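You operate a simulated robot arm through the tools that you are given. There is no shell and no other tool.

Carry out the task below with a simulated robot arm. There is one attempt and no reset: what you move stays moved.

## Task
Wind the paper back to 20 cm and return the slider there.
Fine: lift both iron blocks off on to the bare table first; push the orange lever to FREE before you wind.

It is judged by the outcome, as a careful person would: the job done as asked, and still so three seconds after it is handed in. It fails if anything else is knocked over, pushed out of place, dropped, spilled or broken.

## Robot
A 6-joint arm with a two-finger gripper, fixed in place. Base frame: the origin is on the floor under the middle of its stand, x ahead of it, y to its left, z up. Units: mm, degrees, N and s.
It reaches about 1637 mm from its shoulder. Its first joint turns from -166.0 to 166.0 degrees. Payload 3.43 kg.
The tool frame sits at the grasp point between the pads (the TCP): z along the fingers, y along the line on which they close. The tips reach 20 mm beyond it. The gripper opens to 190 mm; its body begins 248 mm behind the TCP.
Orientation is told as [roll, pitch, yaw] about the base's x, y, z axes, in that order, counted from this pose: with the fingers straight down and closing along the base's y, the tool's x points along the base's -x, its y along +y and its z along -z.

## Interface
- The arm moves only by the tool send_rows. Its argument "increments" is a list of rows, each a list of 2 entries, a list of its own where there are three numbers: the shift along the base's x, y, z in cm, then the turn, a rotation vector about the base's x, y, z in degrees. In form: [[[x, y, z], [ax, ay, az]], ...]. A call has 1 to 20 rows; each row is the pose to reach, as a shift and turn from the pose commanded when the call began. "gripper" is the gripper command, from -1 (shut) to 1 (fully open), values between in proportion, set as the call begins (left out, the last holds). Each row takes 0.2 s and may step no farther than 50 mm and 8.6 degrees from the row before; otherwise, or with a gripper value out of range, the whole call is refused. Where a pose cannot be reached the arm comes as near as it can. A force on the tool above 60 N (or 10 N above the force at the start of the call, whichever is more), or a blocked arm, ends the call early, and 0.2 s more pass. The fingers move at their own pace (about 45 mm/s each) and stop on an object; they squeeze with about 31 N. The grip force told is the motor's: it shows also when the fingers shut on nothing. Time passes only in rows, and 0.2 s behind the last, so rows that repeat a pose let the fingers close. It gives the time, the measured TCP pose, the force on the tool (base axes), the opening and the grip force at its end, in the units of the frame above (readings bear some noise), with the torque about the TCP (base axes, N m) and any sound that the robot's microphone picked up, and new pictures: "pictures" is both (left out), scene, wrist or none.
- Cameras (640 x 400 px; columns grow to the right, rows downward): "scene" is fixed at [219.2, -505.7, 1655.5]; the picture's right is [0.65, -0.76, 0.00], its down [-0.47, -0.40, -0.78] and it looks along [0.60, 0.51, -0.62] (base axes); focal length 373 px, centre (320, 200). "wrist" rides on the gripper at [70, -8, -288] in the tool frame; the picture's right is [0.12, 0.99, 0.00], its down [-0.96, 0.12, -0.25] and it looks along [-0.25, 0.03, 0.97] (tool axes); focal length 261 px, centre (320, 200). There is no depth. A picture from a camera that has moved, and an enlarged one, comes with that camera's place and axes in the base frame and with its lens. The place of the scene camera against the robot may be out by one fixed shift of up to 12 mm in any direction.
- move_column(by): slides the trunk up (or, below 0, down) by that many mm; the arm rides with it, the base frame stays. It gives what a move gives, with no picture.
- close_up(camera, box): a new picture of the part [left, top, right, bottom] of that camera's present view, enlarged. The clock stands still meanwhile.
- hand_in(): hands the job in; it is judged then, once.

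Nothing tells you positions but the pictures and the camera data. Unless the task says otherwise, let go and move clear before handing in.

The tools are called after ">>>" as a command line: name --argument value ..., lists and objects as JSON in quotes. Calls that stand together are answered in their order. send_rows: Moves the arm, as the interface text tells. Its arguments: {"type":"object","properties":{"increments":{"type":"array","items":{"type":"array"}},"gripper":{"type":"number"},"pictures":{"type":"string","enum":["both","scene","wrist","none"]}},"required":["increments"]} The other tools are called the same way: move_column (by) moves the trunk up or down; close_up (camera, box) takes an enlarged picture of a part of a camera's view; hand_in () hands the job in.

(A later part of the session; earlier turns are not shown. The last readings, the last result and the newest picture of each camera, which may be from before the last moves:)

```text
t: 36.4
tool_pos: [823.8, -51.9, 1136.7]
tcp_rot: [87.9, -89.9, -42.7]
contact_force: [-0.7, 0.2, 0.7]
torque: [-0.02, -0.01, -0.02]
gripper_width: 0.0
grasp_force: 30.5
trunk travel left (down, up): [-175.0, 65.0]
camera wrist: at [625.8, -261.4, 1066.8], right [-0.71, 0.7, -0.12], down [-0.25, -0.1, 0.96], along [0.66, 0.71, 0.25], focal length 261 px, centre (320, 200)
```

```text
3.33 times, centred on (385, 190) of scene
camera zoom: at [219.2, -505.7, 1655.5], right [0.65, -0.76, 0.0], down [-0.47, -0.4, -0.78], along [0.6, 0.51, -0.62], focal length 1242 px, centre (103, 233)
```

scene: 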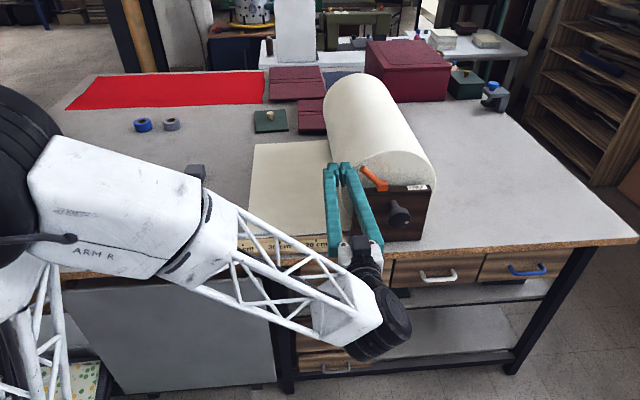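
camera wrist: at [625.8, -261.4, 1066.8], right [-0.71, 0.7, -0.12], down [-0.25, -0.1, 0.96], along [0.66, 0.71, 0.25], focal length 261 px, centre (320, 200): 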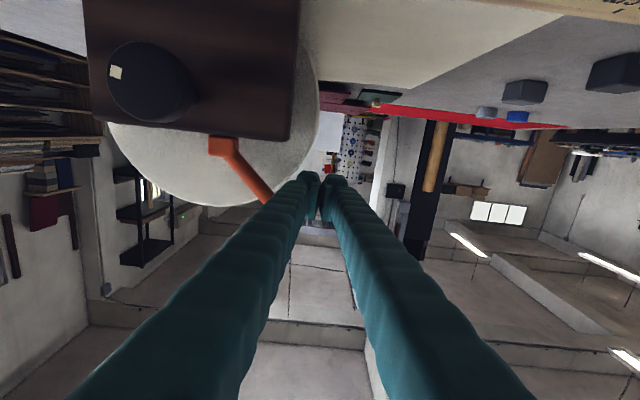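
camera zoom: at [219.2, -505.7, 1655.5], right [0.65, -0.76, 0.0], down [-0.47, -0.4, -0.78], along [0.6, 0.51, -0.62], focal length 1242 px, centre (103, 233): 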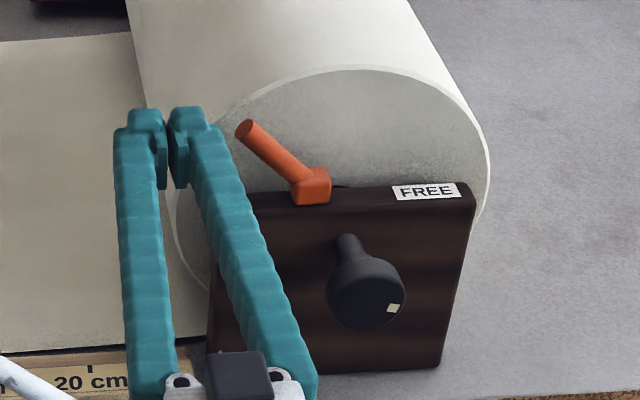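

The fingers are beside the lever with a small gap. I'll push slowly toward FREE.

>>> send_rows --increments '[[[0.71, -0.7, 0], [0, 0, 0]], [[1.42, -1.41, 0], [0, 0, 0]], [[2.13, -2.11, 0], [0, 0, 0]], [[2.84, -2.81, 0], [0, 0, 0]], [[3.55, -3.52, 0], [0, 0, 0]], [[4.26, -4.22, 0], [0, 0, 0]]]'

>>> close_up --camera "scene" --box '[320, 130, 450, 250]'

```text
t: 37.8
tool_pos: [864.9, -93.1, 1137.4]
tcp_rot: [86.3, -89.9, -41.1]
contact_force: [-0.3, 0.1, 0.4]
torque: [-0.06, 0.03, -0.02]
gripper_width: 0.0
grasp_force: 31.1
trunk travel left (down, up): [-175.0, 65.0]
camera wrist: at [668.1, -303.5, 1066.7], right [-0.71, 0.7, -0.12], down [-0.25, -0.1, 0.96], along [0.66, 0.71, 0.25], focal length 261 px, centre (320, 200)
```

scene: 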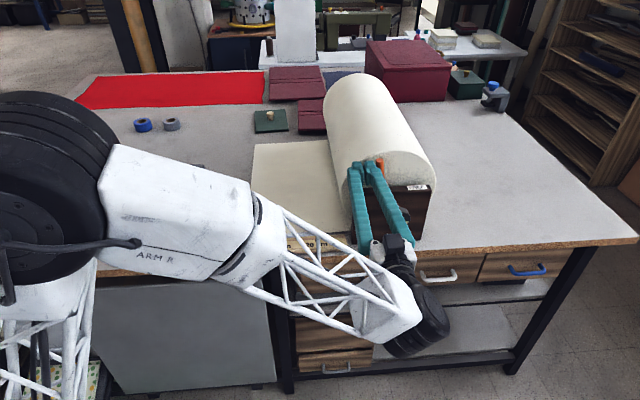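
wrist: 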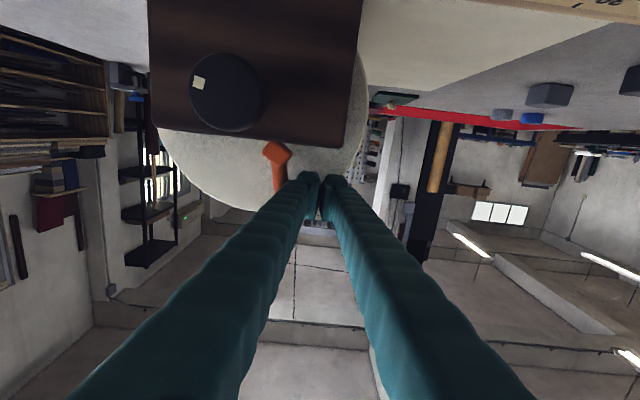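

```text
3.33 times, centred on (385, 190) of scene
camera zoom: at [219.2, -505.7, 1655.5], right [0.65, -0.76, 0.0], down [-0.47, -0.4, -0.78], along [0.6, 0.51, -0.62], focal length 1242 px, centre (103, 233)
```

zoom: 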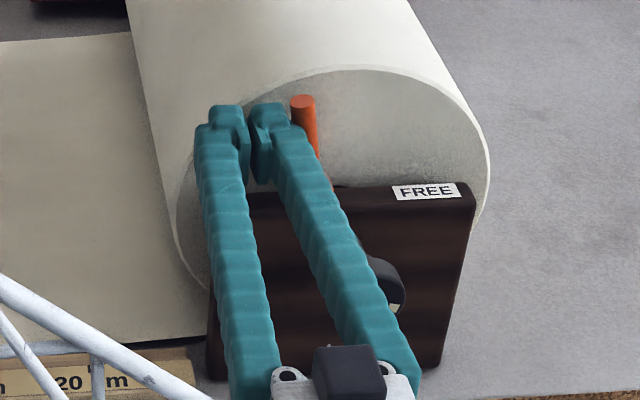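

The lever swings easily. Continuing the push.

>>> send_rows --increments '[[[0.71, -0.7, 0], [0, 0, 0]], [[1.42, -1.41, 0], [0, 0, 0]], [[2.13, -2.11, 0], [0, 0, 0]], [[2.84, -2.81, 0], [0, 0, 0]], [[3.55, -3.52, 0], [0, 0, 0]]]'

>>> close_up --camera "scene" --box '[320, 130, 450, 250]'

>>> close_up --camera "wrist" --box '[160, 60, 420, 240]'

```text
t: 38.9
tool_pos: [889.1, -115.8, 1141.7]
tcp_rot: [178.4, -89.8, -132.3]
contact_force: [-23.6, 30.1, 9.6]
torque: [0.34, 0.15, 0.18]
gripper_width: 0.0
grasp_force: 30.7
trunk travel left (down, up): [-175.0, 65.0]
stopped in row 5: the force on the tool passed its limit at 70 N (the readings are from after the stop); the commanded pose is now the measured one
camera wrist: at [695.9, -328.4, 1069.8], right [-0.72, 0.69, -0.12], down [-0.26, -0.1, 0.96], along [0.65, 0.72, 0.25], focal length 261 px, centre (320, 200)
```

scene: 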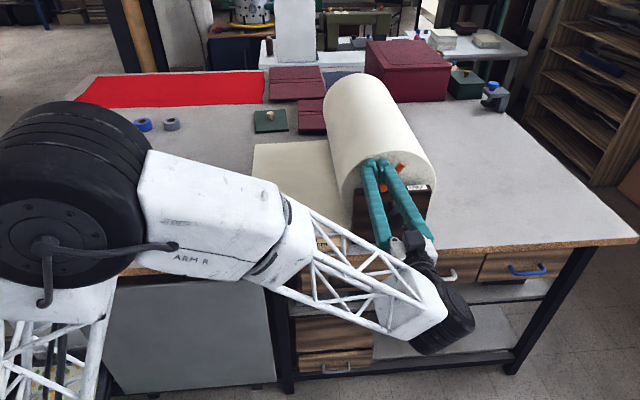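
wrist: 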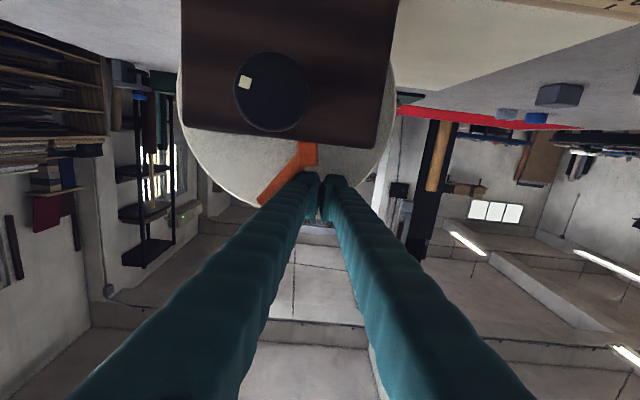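

```text
3.33 times, centred on (385, 190) of scene
camera zoom: at [219.2, -505.7, 1655.5], right [0.65, -0.76, 0.0], down [-0.47, -0.4, -0.78], along [0.6, 0.51, -0.62], focal length 1242 px, centre (103, 233)
```

zoom: 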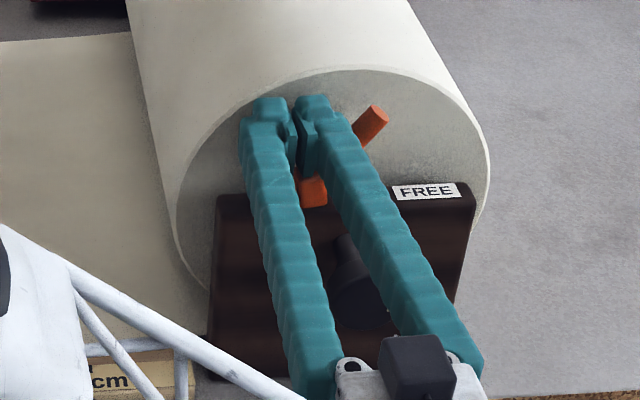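

```text
2.22 times, centred on (290, 150) of wrist
camera zoom: at [695.9, -328.4, 1069.8], right [-0.72, 0.69, -0.12], down [-0.26, -0.1, 0.96], along [0.65, 0.72, 0.25], focal length 579 px, centre (387, 311)
```

zoom: 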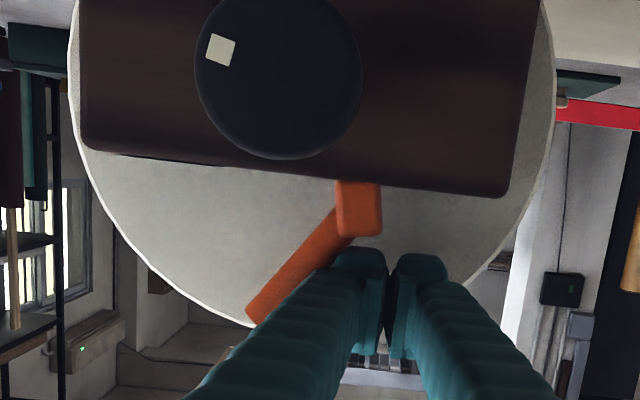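

The lever has swung to its stop on the FREE side. I'll back off sideways and then draw straight back.

>>> send_rows --increments '[[[-0.36, 0.35, 0], [0, 0, 0]], [[-1.07, 1.05, 0], [0, 0, 0]], [[-2.13, 2.11, 0], [0, 0, 0]], [[-3.2, 3.15, 0], [0, 0, 0]], [[-3.2, 3.15, 0], [0, 0, 0]]]'

>>> close_up --camera "scene" --box '[320, 130, 450, 250]'

>>> close_up --camera "wrist" --box '[160, 0, 420, 180]'

```text
t: 40.1
tool_pos: [858.9, -89.3, 1138.5]
tcp_rot: [116.8, -89.7, -71.0]
contact_force: [1.5, -0.7, 0.6]
torque: [0.01, 0.04, 0.01]
gripper_width: 0.2
grasp_force: 31.4
trunk travel left (down, up): [-175.0, 65.0]
camera wrist: at [664.3, -300.7, 1067.6], right [-0.71, 0.69, -0.12], down [-0.25, -0.1, 0.96], along [0.66, 0.71, 0.25], focal length 261 px, centre (320, 200)
```

scene: 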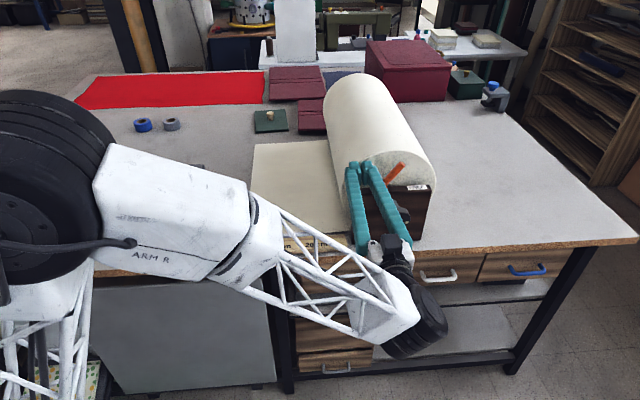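
wrist: 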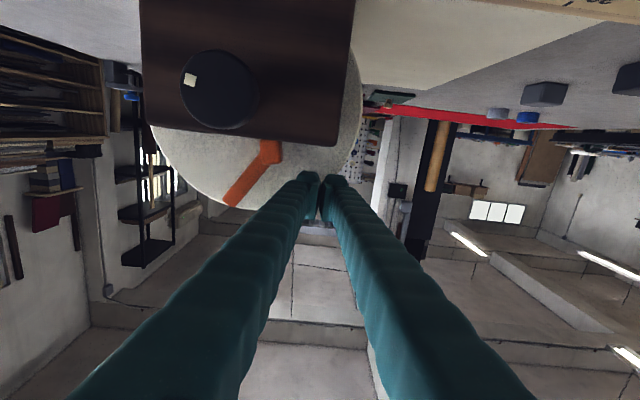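

```text
3.33 times, centred on (385, 190) of scene
camera zoom: at [219.2, -505.7, 1655.5], right [0.65, -0.76, 0.0], down [-0.47, -0.4, -0.78], along [0.6, 0.51, -0.62], focal length 1242 px, centre (103, 233)
```

zoom: 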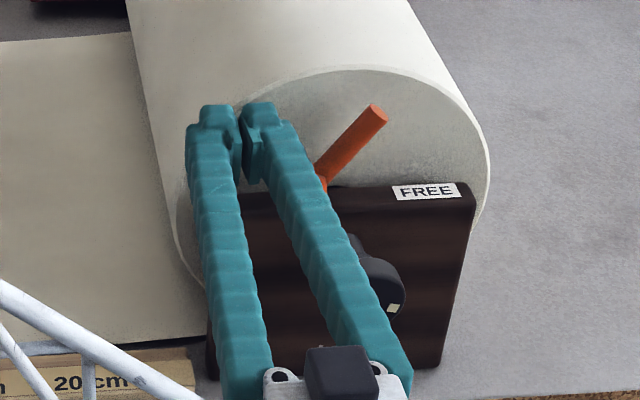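

```text
2.22 times, centred on (290, 90) of wrist
camera zoom: at [664.3, -300.7, 1067.6], right [-0.71, 0.69, -0.12], down [-0.25, -0.1, 0.96], along [0.66, 0.71, 0.25], focal length 579 px, centre (387, 444)
```

zoom: 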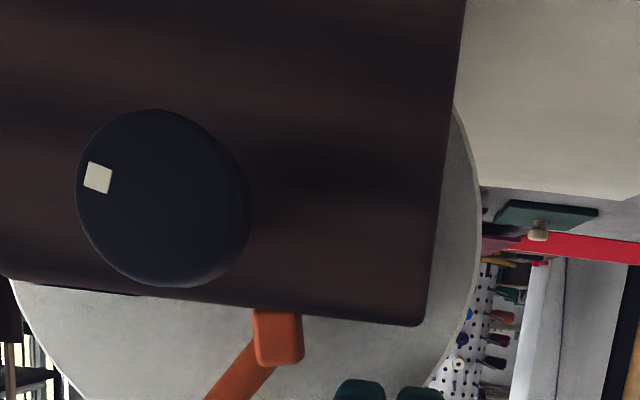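

The lever now leans to FREE and stays there. I'll draw back and move in front of the black knob to measure it.

>>> send_rows --increments '[[[-2, -2.02, 0], [0, 0, 0]], [[-5, -5.05, 0], [0, 0, 0]], [[-8, -8.08, 0], [0, 0, 0]], [[-10.55, -10.66, 0], [0, 0, 0]], [[-9, -12.2, -2], [0, 0, 0]], [[-6.5, -14.7, -5], [0, 0, 0]], [[-4.15, -17, -8], [0, 0, 0]], [[-4.15, -17, -9.7], [0, 0, 0]], [[-4.15, -17, -9.7], [0, 0, 0]]]' --gripper 0.2

>>> close_up --camera "wrist" --box '[200, 60, 440, 210]'

```text
t: 42.1
tool_pos: [819.3, -258.4, 1041.3]
tcp_rot: [122.9, -89.9, -77.1]
contact_force: [0.1, 0.1, 0.3]
torque: [0.0, -0.01, 0.01]
gripper_width: 113.7
grasp_force: 0.0
trunk travel left (down, up): [-175.0, 65.0]
camera wrist: at [624.3, -470.9, 970.8], right [-0.71, 0.69, -0.12], down [-0.25, -0.1, 0.96], along [0.65, 0.71, 0.25], focal length 261 px, centre (320, 200)
```

scene: 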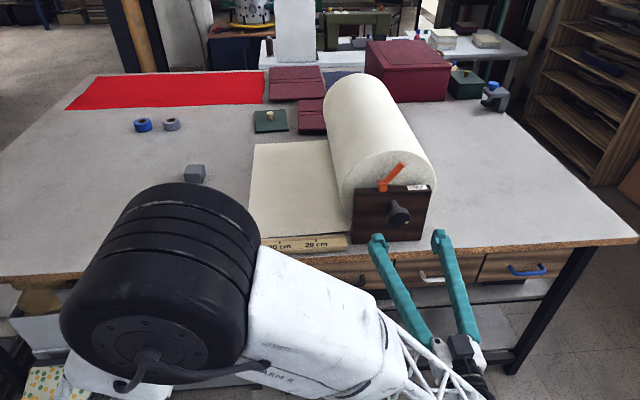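
wrist: 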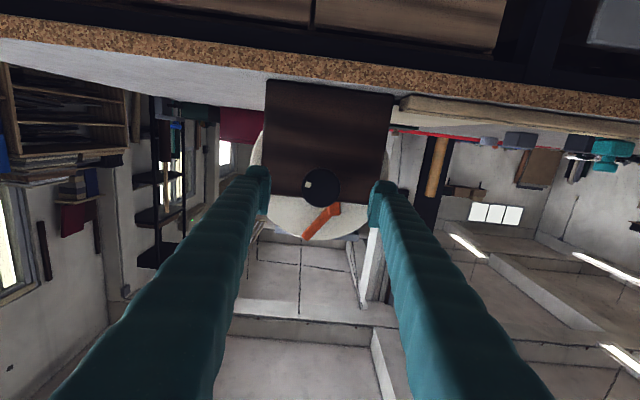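

```text
2.67 times, centred on (320, 135) of wrist
camera zoom: at [624.3, -470.9, 970.8], right [-0.71, 0.69, -0.12], down [-0.25, -0.1, 0.96], along [0.65, 0.71, 0.25], focal length 695 px, centre (320, 373)
```

zoom: 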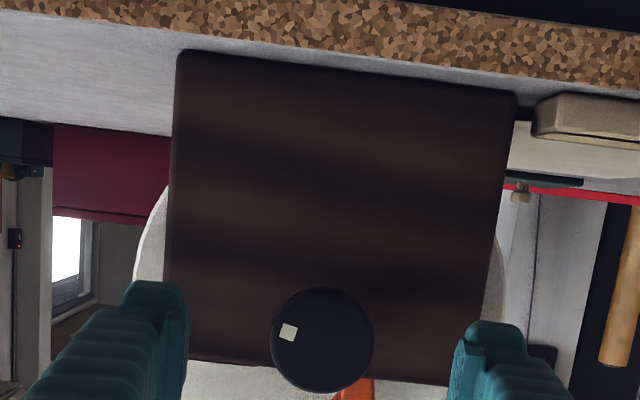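

The knob is about 56 mm across, its face near e2 467 mm (about (870,-204,1045)), directly ahead of the gripper. I'll pre-turn the wrist 45° opposite to the winding direction while still standing off.

>>> send_rows --increments '[[[0, 0, 0.1], [5.23, 5.37, 0]], [[0, 0, 0.2], [10.47, 10.73, 0]], [[0, 0, 0.3], [15.7, 16.1, 0]], [[-0.05, 0.05, 0.4], [20.9, 21.5, 0]], [[-0.1, 0.1, 0.4], [26.2, 26.8, 0]], [[-0.1, 0.1, 0.4], [31.4, 32.2, 0]], [[-0.1, 0.1, 0.4], [31.4, 32.2, 0]]]'

>>> close_up --camera "wrist" --box '[200, 90, 440, 240]'

```text
t: 43.7
tool_pos: [818.2, -258.5, 1045.7]
tcp_rot: [90.1, -44.9, -44.4]
contact_force: [-0.1, 1.1, 0.1]
torque: [0.02, -0.01, -0.02]
gripper_width: 113.9
grasp_force: 0.0
trunk travel left (down, up): [-175.0, 65.0]
camera wrist: at [584.7, -432.6, 989.3], right [-0.56, 0.55, 0.62], down [0.26, -0.6, 0.76], along [0.79, 0.59, 0.2], focal length 261 px, centre (320, 200)
```

scene: 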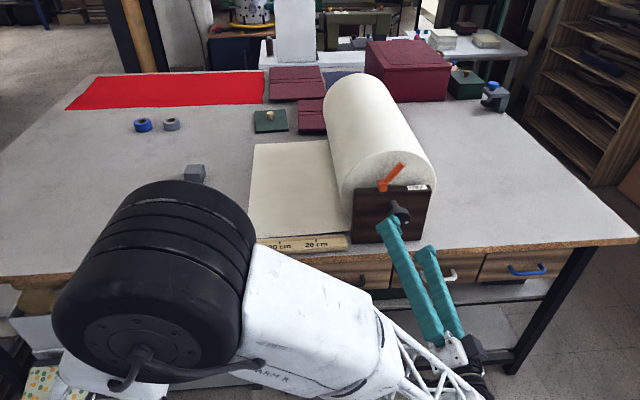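
wrist: 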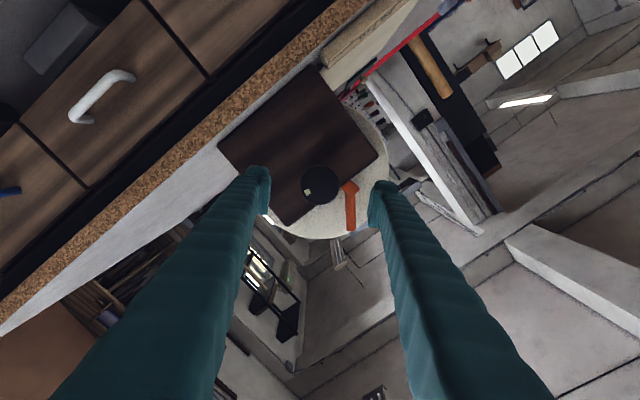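

```text
2.67 times, centred on (320, 165) of wrist
camera zoom: at [584.7, -432.6, 989.3], right [-0.56, 0.55, 0.62], down [0.26, -0.6, 0.76], along [0.79, 0.59, 0.2], focal length 695 px, centre (320, 293)
```

zoom: 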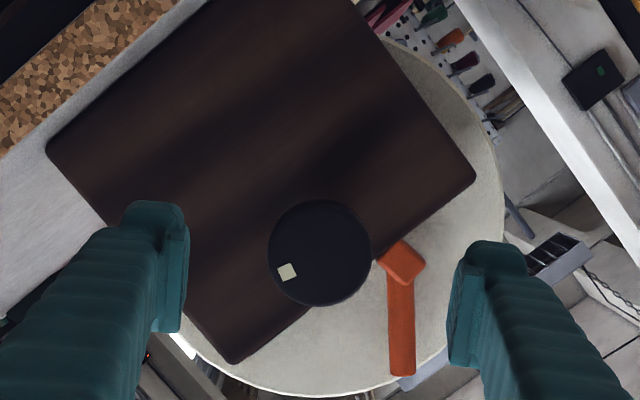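

The knob lies right on the tool axis. I'll advance toward it, fingers open around it.

>>> send_rows --increments '[[[1.4, 1.43, 0], [0, 0, 0]], [[2.8, 2.86, 0], [0, 0, 0]], [[4.2, 4.3, 0], [0, 0, 0]], [[4.2, 4.3, 0], [0, 0, 0]]]'

>>> close_up --camera "wrist" --box '[220, 120, 420, 245]'

>>> close_up --camera "scene" --box '[340, 140, 470, 260]'

```text
t: 44.7
tool_pos: [860.4, -214.8, 1046.5]
tcp_rot: [90.1, -45.0, -44.4]
contact_force: [-0.2, -0.2, 0.4]
torque: [0.02, 0.0, -0.02]
gripper_width: 114.0
grasp_force: 0.0
trunk travel left (down, up): [-175.0, 65.0]
camera wrist: at [626.9, -389.7, 989.5], right [-0.56, 0.55, 0.62], down [0.26, -0.6, 0.76], along [0.79, 0.59, 0.2], focal length 261 px, centre (320, 200)
```

scene: 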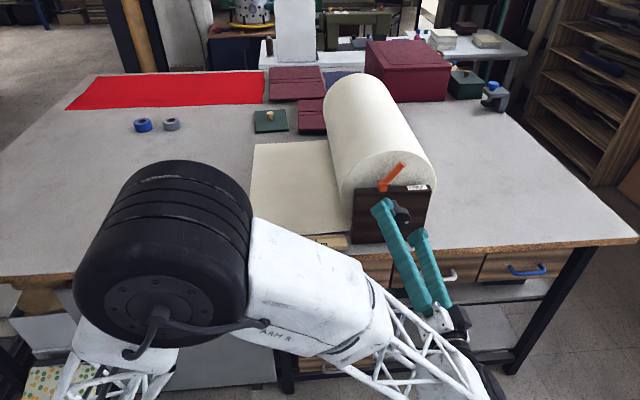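
wrist: 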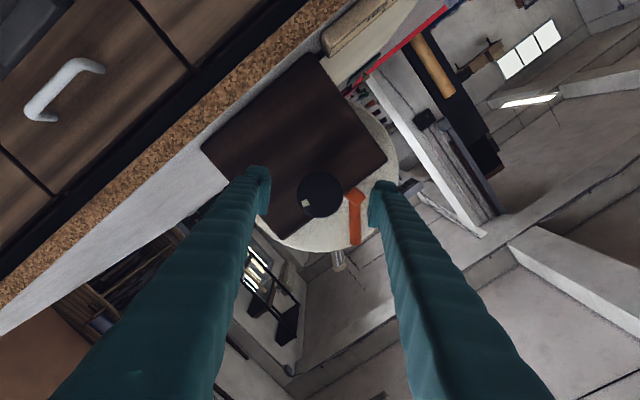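

```text
3.20 times, centred on (320, 182) of wrist
camera zoom: at [626.9, -389.7, 989.5], right [-0.56, 0.55, 0.62], down [0.26, -0.6, 0.76], along [0.79, 0.59, 0.2], focal length 834 px, centre (320, 256)
```

zoom: 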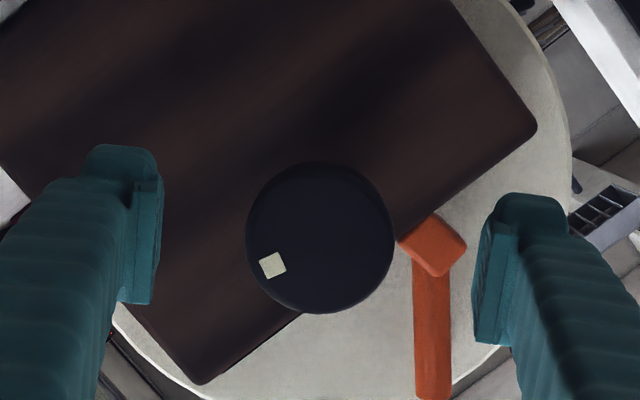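

```text
3.33 times, centred on (405, 200) of scene
camera zoom: at [219.2, -505.7, 1655.5], right [0.65, -0.76, 0.0], down [-0.47, -0.4, -0.78], along [0.6, 0.51, -0.62], focal length 1242 px, centre (37, 200)
```

zoom: 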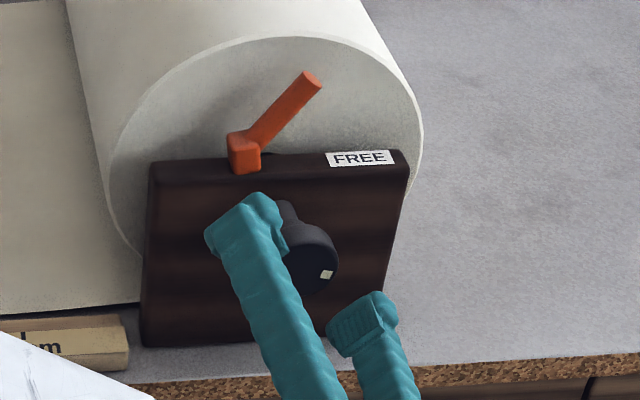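

The fingers straddle the knob; its face is about 14 mm ahead of the grasp point. I'll go in 26 mm more, then close on it.

>>> send_rows --increments '[[[0.6, 0.62, 0], [0, 0, 0]], [[1.2, 1.23, 0], [0, 0, 0]], [[1.82, 1.86, 0], [0, 0, 0]], [[1.82, 1.86, 0], [0, 0, 0]]]'

>>> close_up --camera "wrist" --box '[220, 120, 420, 245]'

>>> close_up --camera "scene" --box '[340, 140, 470, 260]'

```text
t: 45.7
tool_pos: [877.9, -195.6, 1045.8]
tcp_rot: [90.1, -44.8, -44.4]
contact_force: [0.4, -1.1, 0.4]
torque: [0.0, 0.0, -0.02]
gripper_width: 113.9
grasp_force: 0.1
trunk travel left (down, up): [-175.0, 65.0]
camera wrist: at [644.9, -371.1, 989.3], right [-0.56, 0.55, 0.62], down [0.26, -0.6, 0.76], along [0.79, 0.59, 0.2], focal length 261 px, centre (320, 200)
```

scene: 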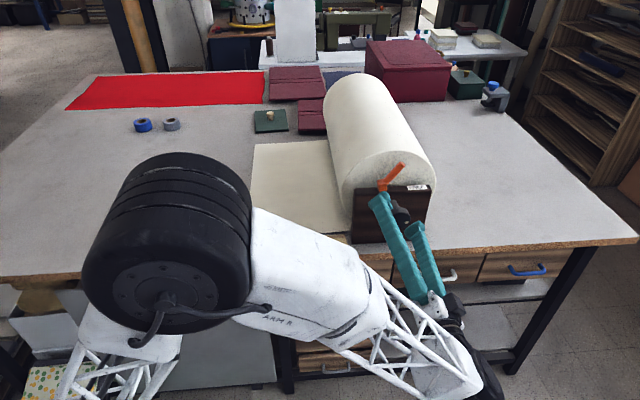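
wrist: 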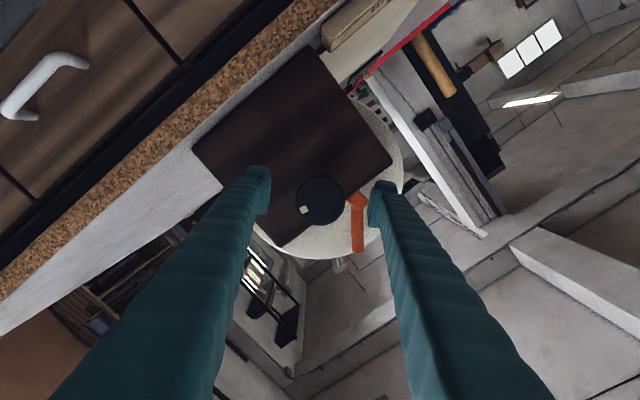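

```text
3.20 times, centred on (320, 182) of wrist
camera zoom: at [644.9, -371.1, 989.3], right [-0.56, 0.55, 0.62], down [0.26, -0.6, 0.76], along [0.79, 0.59, 0.2], focal length 834 px, centre (320, 256)
```

zoom: 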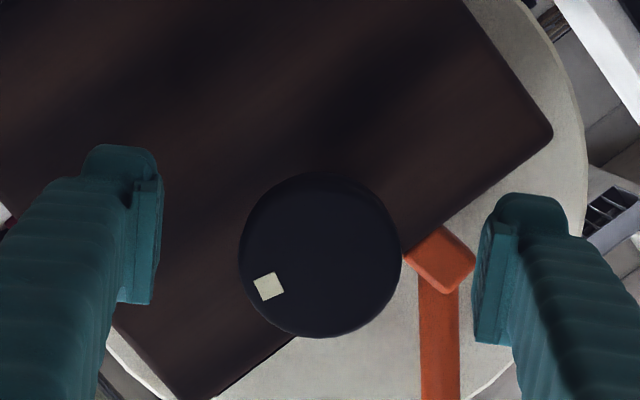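

```text
3.33 times, centred on (405, 200) of scene
camera zoom: at [219.2, -505.7, 1655.5], right [0.65, -0.76, 0.0], down [-0.47, -0.4, -0.78], along [0.6, 0.51, -0.62], focal length 1242 px, centre (37, 200)
```

zoom: 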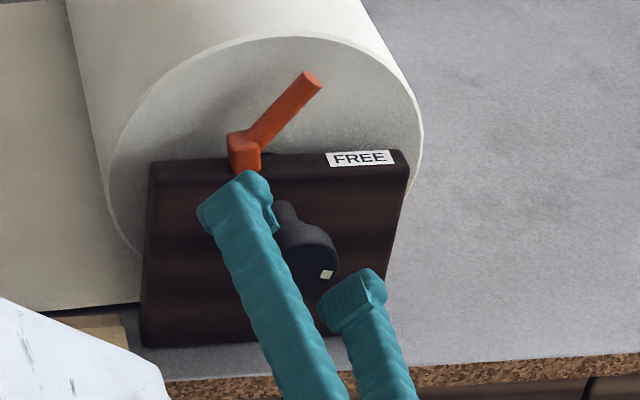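

The knob is centred between the pads, with the disc at the pads' middle. Closing on it.

>>> send_rows --increments '[[[0, 0, 0], [0, 0, 0]], [[0, 0, 0], [0, 0, 0]], [[0, 0, 0], [0, 0, 0]], [[0, 0, 0], [0, 0, 0]], [[0, 0, 0], [0, 0, 0]], [[0, 0, 0], [0, 0, 0]]]' --gripper -1

>>> close_up --camera "scene" --box '[340, 140, 470, 260]'

```text
t: 47.1
tool_pos: [877.7, -195.4, 1045.1]
tcp_rot: [90.0, -44.9, -44.3]
contact_force: [1.2, 0.4, 0.1]
torque: [-0.02, -0.03, -0.02]
gripper_width: 52.4
grasp_force: 44.9
trunk travel left (down, up): [-175.0, 65.0]
camera wrist: at [644.9, -371.1, 989.2], right [-0.56, 0.55, 0.62], down [0.26, -0.6, 0.76], along [0.79, 0.59, 0.2], focal length 261 px, centre (320, 200)
```

scene: 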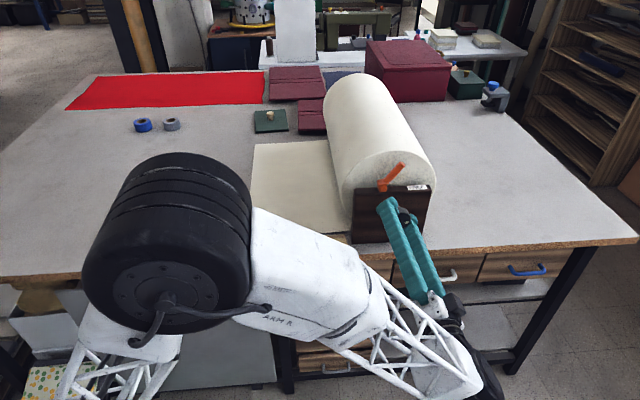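
wrist: 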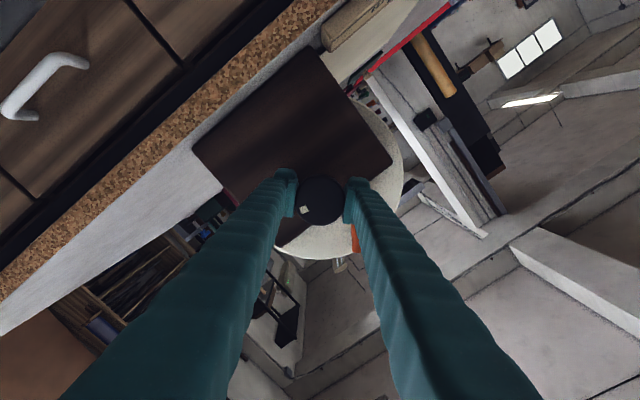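

```text
3.33 times, centred on (405, 200) of scene
camera zoom: at [219.2, -505.7, 1655.5], right [0.65, -0.76, 0.0], down [-0.47, -0.4, -0.78], along [0.6, 0.51, -0.62], focal length 1242 px, centre (37, 200)
```

zoom: 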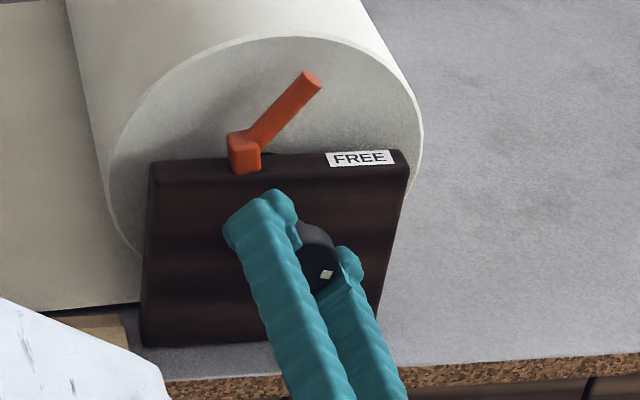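

Knob held firmly (52 mm), no side force. I'll note the paper's edge, then turn about 16° in the winding direction (counter-clockwise seen from the front) and see how the paper moves.

>>> close_up --camera "scene" --box '[230, 120, 360, 240]'

>>> send_rows --increments '[[[0, 0, 0], [-2.79, -2.86, 0]], [[0, 0, 0], [-5.59, -5.73, 0]], [[0, 0, 0], [-8.38, -8.59, 0]], [[0, 0, 0], [-11.17, -11.45, 0]]]'

>>> close_up --camera "scene" --box '[230, 120, 360, 240]'

>>> close_up --camera "scene" --box '[340, 140, 470, 260]'

```text
3.33 times, centred on (295, 180) of scene
camera zoom: at [219.2, -505.7, 1655.5], right [0.65, -0.76, 0.0], down [-0.47, -0.4, -0.78], along [0.6, 0.51, -0.62], focal length 1242 px, centre (403, 267)
```

zoom: 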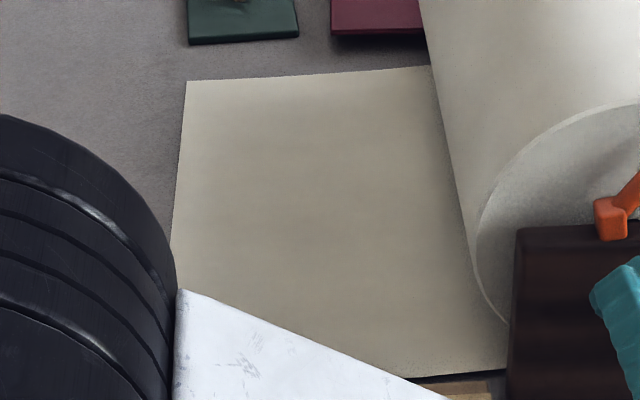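

```text
t: 48.1
tool_pos: [876.4, -195.9, 1045.0]
tcp_rot: [90.1, -61.0, -44.5]
contact_force: [2.1, -2.5, 1.1]
torque: [-0.02, 0.13, 0.04]
gripper_width: 52.4
grasp_force: 45.1
trunk travel left (down, up): [-175.0, 65.0]
camera wrist: at [657.3, -383.2, 979.1], right [-0.66, 0.65, 0.38], down [0.09, -0.43, 0.9], along [0.74, 0.63, 0.23], focal length 261 px, centre (320, 200)
```

scene: 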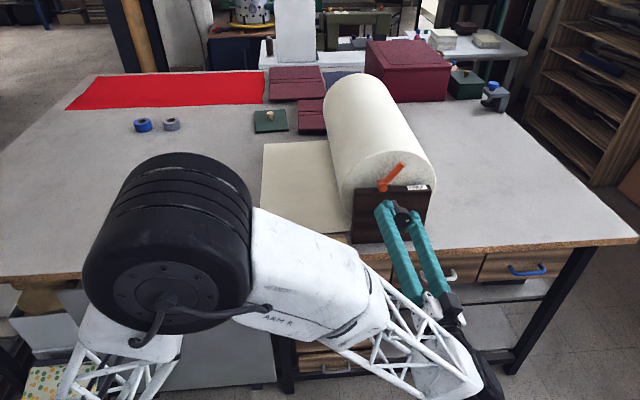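
wrist: 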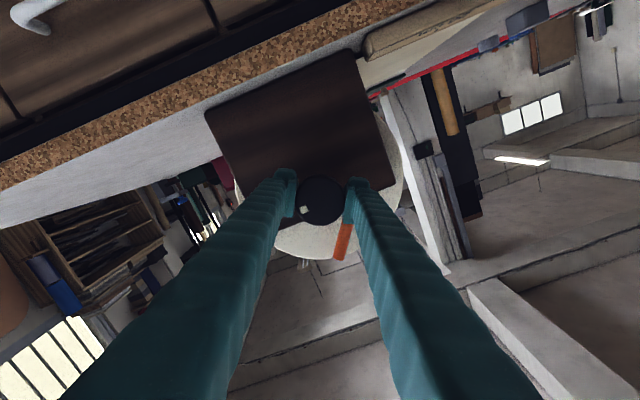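

```text
3.33 times, centred on (295, 180) of scene
camera zoom: at [219.2, -505.7, 1655.5], right [0.65, -0.76, 0.0], down [-0.47, -0.4, -0.78], along [0.6, 0.51, -0.62], focal length 1242 px, centre (403, 267)
```

zoom: 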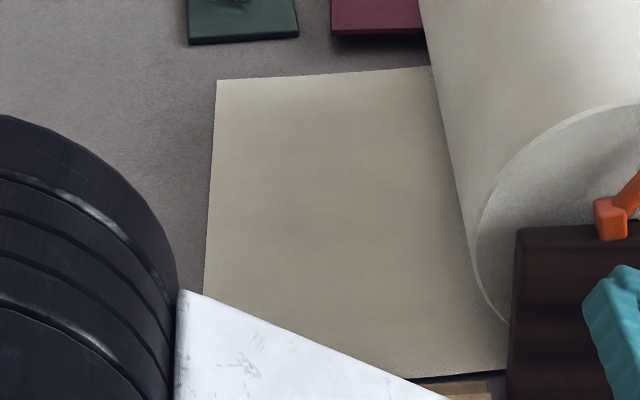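

```text
3.33 times, centred on (405, 200) of scene
camera zoom: at [219.2, -505.7, 1655.5], right [0.65, -0.76, 0.0], down [-0.47, -0.4, -0.78], along [0.6, 0.51, -0.62], focal length 1242 px, centre (37, 200)
```

zoom: 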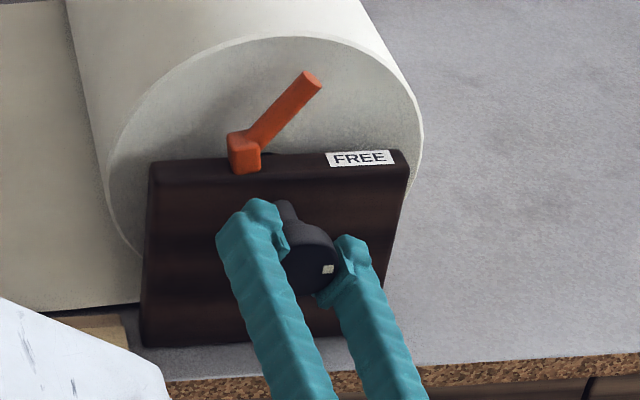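

A 16° turn drew the paper in by about 37 mm, so the direction is right and about 69° more should bring the edge from 40 to 20 cm. I'll turn 62° further, smoothly.

>>> send_rows --increments '[[[0, 0, 0], [-2.8, -2.86, 0]], [[0, 0, 0], [-6.29, -6.44, 0]], [[0, 0, 0], [-10.48, -10.74, 0]], [[0, 0, 0], [-14.67, -15.03, 0]], [[0, 0, 0], [-18.86, -19.32, 0]], [[0, 0, 0], [-23.05, -23.62, 0]], [[0, 0, 0], [-27.24, -27.91, 0]], [[0, 0, 0], [-31.43, -32.21, 0]], [[0, 0, 0], [-35.62, -36.5, 0]], [[0, 0, 0], [-39.81, -40.8, 0]], [[0, 0, 0], [-43.3, -44.37, 0]], [[0, 0, 0], [-43.3, -44.37, 0]]]'

>>> close_up --camera "scene" --box '[230, 120, 360, 240]'

>>> close_up --camera "scene" --box '[340, 140, 470, 260]'

```text
t: 50.7
tool_pos: [879.2, -197.8, 1045.4]
tcp_rot: [-89.3, -57.6, 135.4]
contact_force: [-3.5, -6.5, -15.1]
torque: [0.02, -0.1, 0.01]
gripper_width: 52.2
grasp_force: 44.7
trunk travel left (down, up): [-175.0, 65.0]
camera wrist: at [709.9, -435.1, 992.3], right [-0.56, 0.53, -0.63], down [-0.61, 0.25, 0.75], along [0.56, 0.81, 0.19], focal length 261 px, centre (320, 200)
```

scene: 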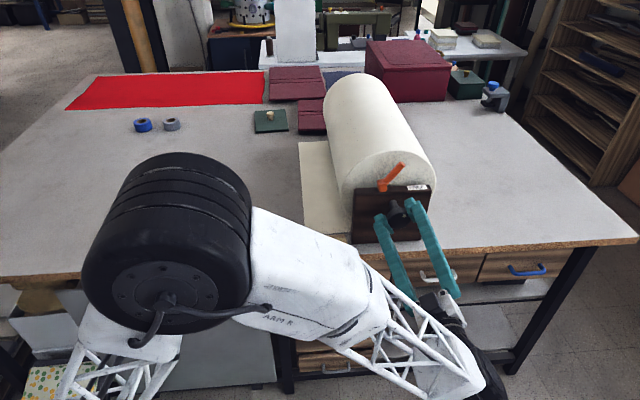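
wrist: 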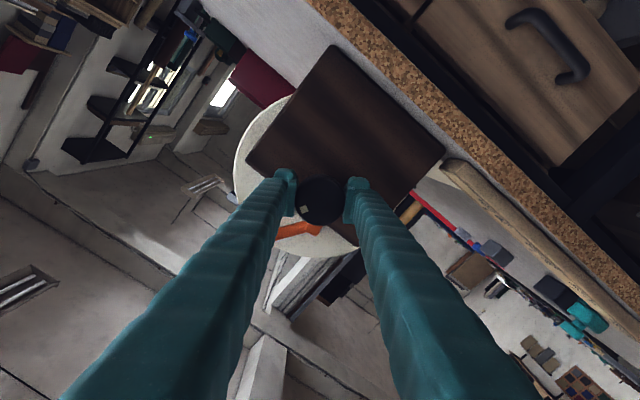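

```text
3.33 times, centred on (295, 180) of scene
camera zoom: at [219.2, -505.7, 1655.5], right [0.65, -0.76, 0.0], down [-0.47, -0.4, -0.78], along [0.6, 0.51, -0.62], focal length 1242 px, centre (403, 267)
```

zoom: 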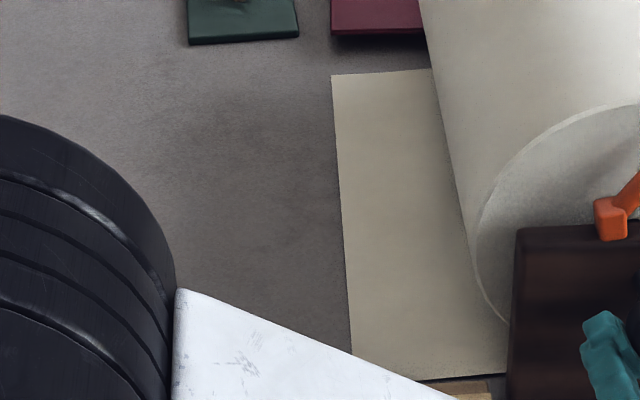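

```text
3.33 times, centred on (405, 200) of scene
camera zoom: at [219.2, -505.7, 1655.5], right [0.65, -0.76, 0.0], down [-0.47, -0.4, -0.78], along [0.6, 0.51, -0.62], focal length 1242 px, centre (37, 200)
```

zoom: 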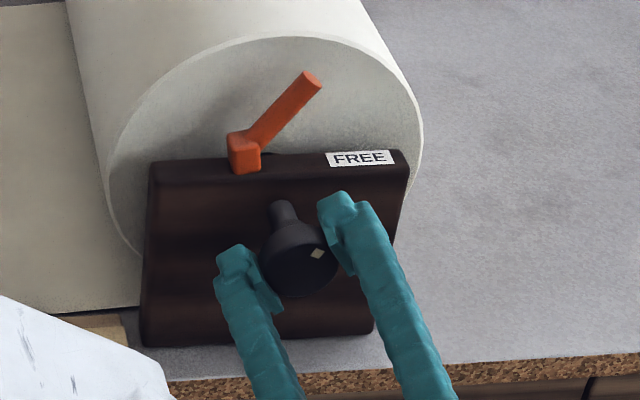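

The paper edge has come in by about 176 mm. I'll look at the far corner enlarged before the last few degrees.

>>> close_up --camera "scene" --box '[280, 130, 330, 160]'

>>> close_up --camera "scene" --box '[280, 190, 360, 250]'

```text
12.80 times, centred on (305, 145) of scene
camera zoom: at [219.2, -505.7, 1655.5], right [0.65, -0.76, 0.0], down [-0.47, -0.4, -0.78], along [0.6, 0.51, -0.62], focal length 4770 px, centre (512, 904)
```

zoom: 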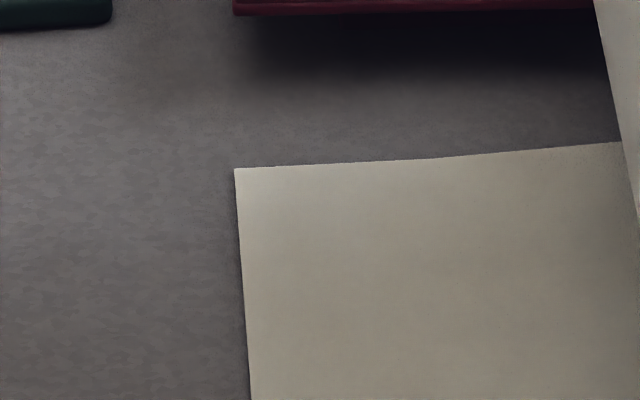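

```text
6.67 times, centred on (320, 220) of scene
camera zoom: at [219.2, -505.7, 1655.5], right [0.65, -0.76, 0.0], down [-0.47, -0.4, -0.78], along [0.6, 0.51, -0.62], focal length 2484 px, centre (320, 67)
```

zoom: 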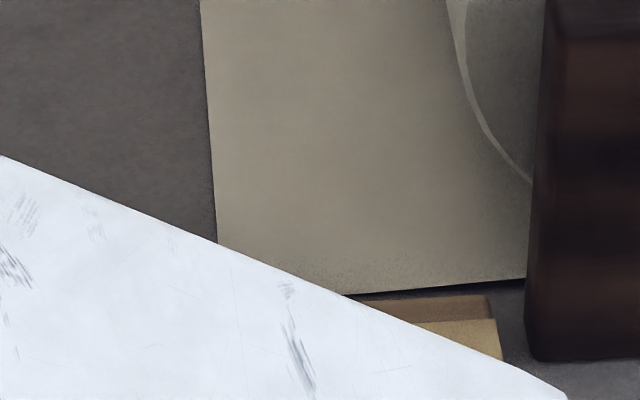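

About 22 mm are left, i.e. just under 10°. I'll turn 9.5° more.

>>> send_rows --increments '[[[0, 0, 0], [-2.2, -2.26, 0]], [[0, 0, -0.03], [-4.4, -4.52, 0]], [[0, 0, -0.05], [-6.63, -6.8, 0]], [[0, 0, -0.05], [-6.63, -6.8, 0]]]'

>>> close_up --camera "scene" --box '[280, 130, 330, 160]'

>>> close_up --camera "scene" --box '[280, 190, 360, 250]'

```text
t: 51.0
tool_pos: [877.9, -197.2, 1046.4]
tcp_rot: [-88.1, -56.9, 135.0]
contact_force: [-6.1, -3.3, -11.6]
torque: [0.06, -0.03, -0.25]
gripper_width: 52.3
grasp_force: 45.3
out of reach, approached as far as the arm can: row 1
trunk travel left (down, up): [-175.0, 65.0]
stopped in row 1: the force on the tool passed its limit at 86 N (the readings are from after the stop); the commanded pose is now the measured one
camera wrist: at [712.4, -437.1, 996.9], right [-0.56, 0.52, -0.64], down [-0.61, 0.26, 0.75], along [0.55, 0.82, 0.17], focal length 261 px, centre (320, 200)
```

scene: 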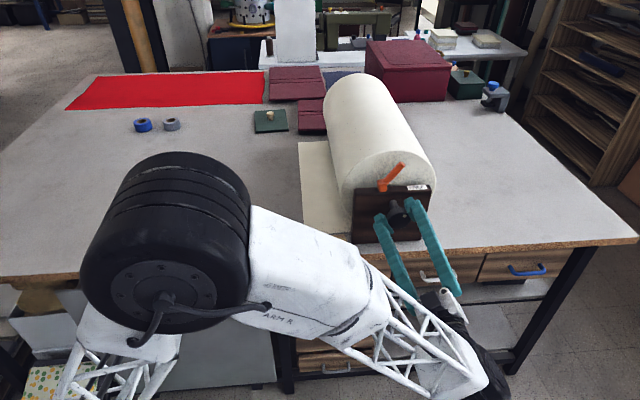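
wrist: 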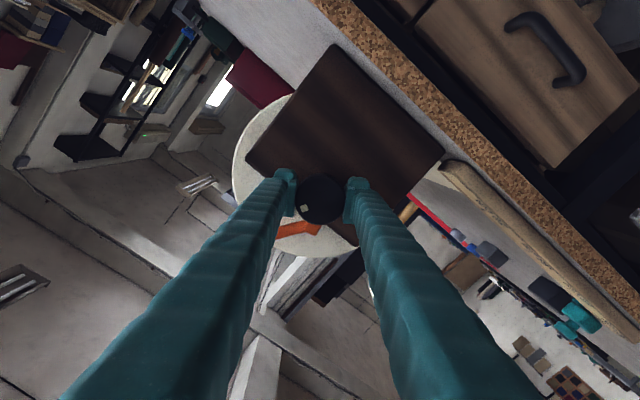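

```text
12.80 times, centred on (305, 145) of scene
camera zoom: at [219.2, -505.7, 1655.5], right [0.65, -0.76, 0.0], down [-0.47, -0.4, -0.78], along [0.6, 0.51, -0.62], focal length 4770 px, centre (512, 904)
```

zoom: 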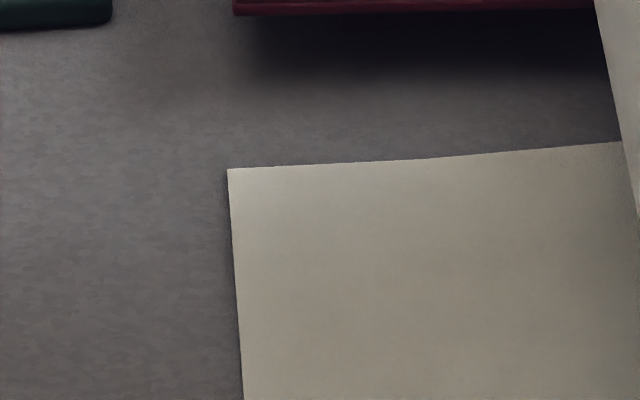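

```text
6.67 times, centred on (320, 220) of scene
camera zoom: at [219.2, -505.7, 1655.5], right [0.65, -0.76, 0.0], down [-0.47, -0.4, -0.78], along [0.6, 0.51, -0.62], focal length 2484 px, centre (320, 67)
```

zoom: 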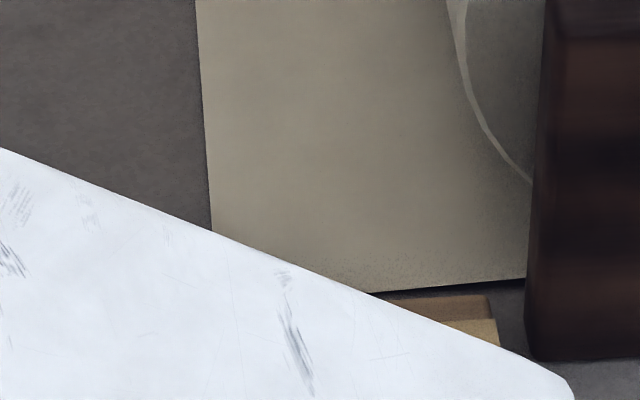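

The wrist reached its turning limit just there, so the last bit needs a second grip. I'll open the fingers and straighten the tool before turning the wrist back.

>>> send_rows --increments '[[[0, 0, 0], [0, 0, 0]], [[0, 0, 0], [0, 0, 0]], [[0, 0, 0], [0, 0, 0]], [[0, 0, 0], [0, 0, 0]], [[0, 0, 0], [0, 0, 0]]]' --gripper 0.2

>>> close_up --camera "scene" --box '[280, 130, 330, 160]'

>>> close_up --camera "wrist" --box '[220, 120, 420, 245]'

```text
t: 52.2
tool_pos: [878.4, -196.1, 1047.4]
tcp_rot: [-88.4, -56.7, 135.1]
contact_force: [0.4, -0.1, -0.9]
torque: [-0.01, -0.02, 0.0]
gripper_width: 114.2
grasp_force: 0.0
trunk travel left (down, up): [-175.0, 65.0]
camera wrist: at [712.5, -437.2, 998.0], right [-0.56, 0.52, -0.64], down [-0.61, 0.26, 0.75], along [0.55, 0.82, 0.17], focal length 261 px, centre (320, 200)
```

scene: 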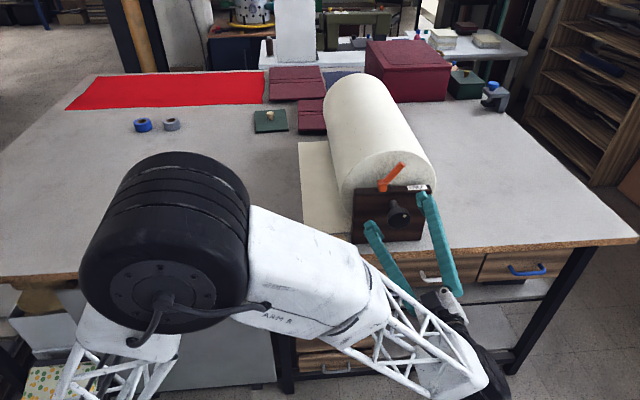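
wrist: 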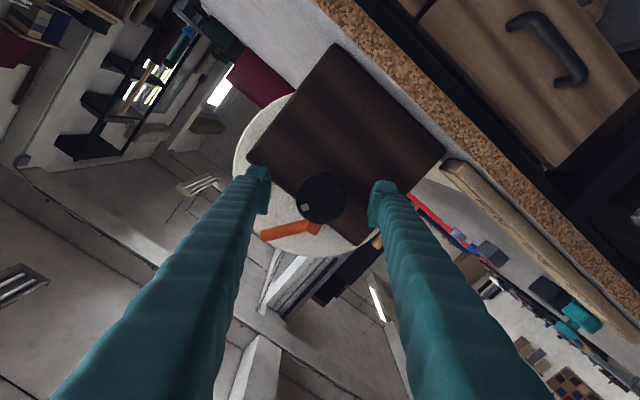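

```text
12.80 times, centred on (305, 145) of scene
camera zoom: at [219.2, -505.7, 1655.5], right [0.65, -0.76, 0.0], down [-0.47, -0.4, -0.78], along [0.6, 0.51, -0.62], focal length 4770 px, centre (512, 904)
```

zoom: 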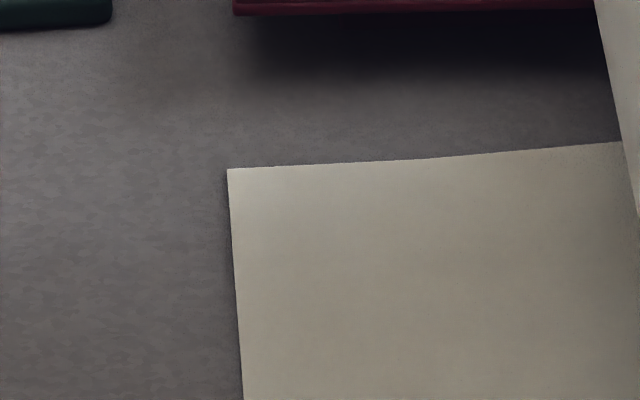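

```text
3.20 times, centred on (320, 182) of wrist
camera zoom: at [712.5, -437.2, 998.0], right [-0.56, 0.52, -0.64], down [-0.61, 0.26, 0.75], along [0.55, 0.82, 0.17], focal length 834 px, centre (320, 256)
```

zoom: 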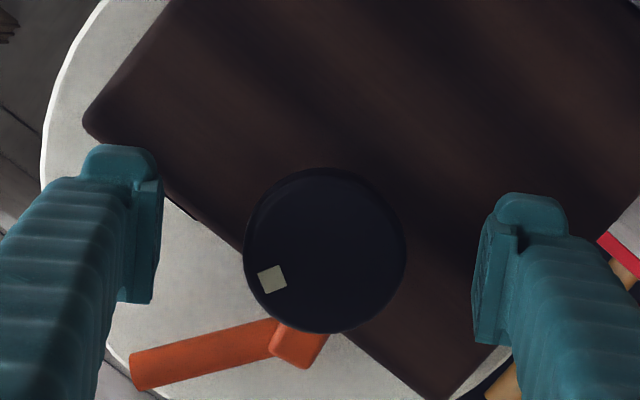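

The paper stays put on release. I'll straighten the small tilt, then turn the wrist back 55° around the knob.

>>> send_rows --increments '[[[-0.03, 0.05, -0.2], [0.94, -0.92, -1.28]], [[-0.03, 0.05, -0.2], [0.94, -0.92, -1.28]]]' --pictures "none"

>>> send_rows --increments '[[[0, 0, 0], [3.5, 3.57, 0]], [[0, 0, 0], [7.7, 7.85, 0]], [[0, 0, 0], [12.6, 12.84, 0]], [[0, 0, 0], [17.5, 17.8, 0]], [[0, 0, 0], [22.4, 22.8, 0]], [[0, 0, 0], [27.3, 27.8, 0]], [[0, 0, 0], [32.2, 32.8, 0]], [[0, 0, 0], [37.1, 37.8, 0]], [[0, 0, 0], [38.6, 39.2, 0]], [[0, 0, 0], [38.6, 39.2, 0]]]'

>>> close_up --camera "wrist" --box '[220, 120, 420, 245]'

```text
t: 52.8
tool_pos: [880.8, -198.9, 1054.0]
tcp_rot: [-90.1, -57.2, 135.6]
contact_force: [-0.2, -0.2, 0.6]
torque: [0.03, 0.01, 0.03]
gripper_width: 114.0
grasp_force: 0.0
out of reach, approached as far as the arm can: row 1, 2
trunk travel left (down, up): [-175.0, 65.0]
```

```text
t: 55.0
tool_pos: [881.0, -200.6, 1053.8]
tcp_rot: [90.1, -68.3, -45.1]
contact_force: [0.2, 0.7, 0.1]
torque: [0.01, 0.01, 0.0]
gripper_width: 114.0
grasp_force: 0.1
trunk travel left (down, up): [-175.0, 65.0]
camera wrist: at [664.7, -389.8, 984.7], right [-0.68, 0.68, 0.26], down [0.0, -0.35, 0.94], along [0.73, 0.64, 0.24], focal length 261 px, centre (320, 200)
```

scene: 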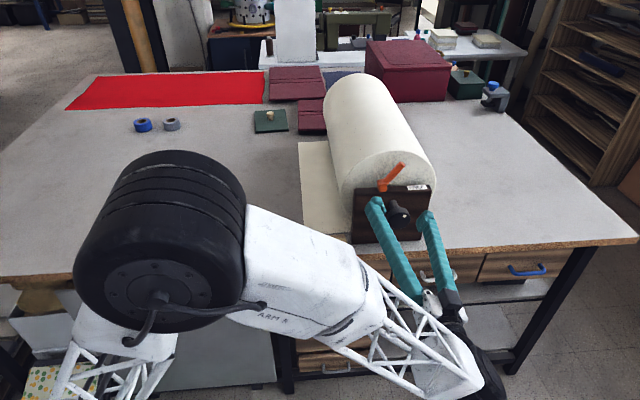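
wrist: 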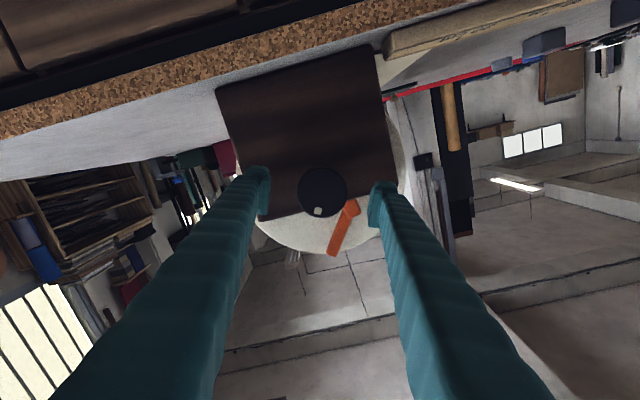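

```text
3.20 times, centred on (320, 182) of wrist
camera zoom: at [664.7, -389.8, 984.7], right [-0.68, 0.68, 0.26], down [0.0, -0.35, 0.94], along [0.73, 0.64, 0.24], focal length 834 px, centre (320, 256)
```

zoom: 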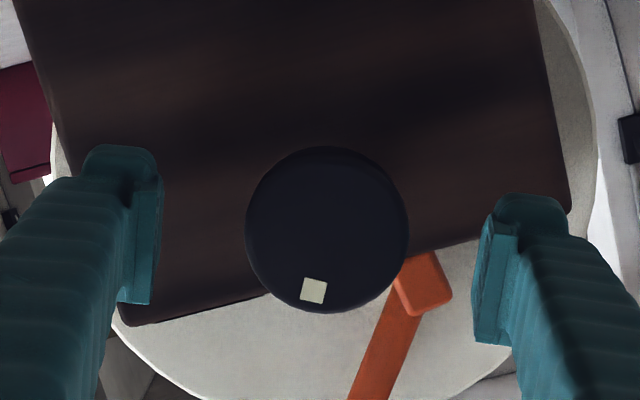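

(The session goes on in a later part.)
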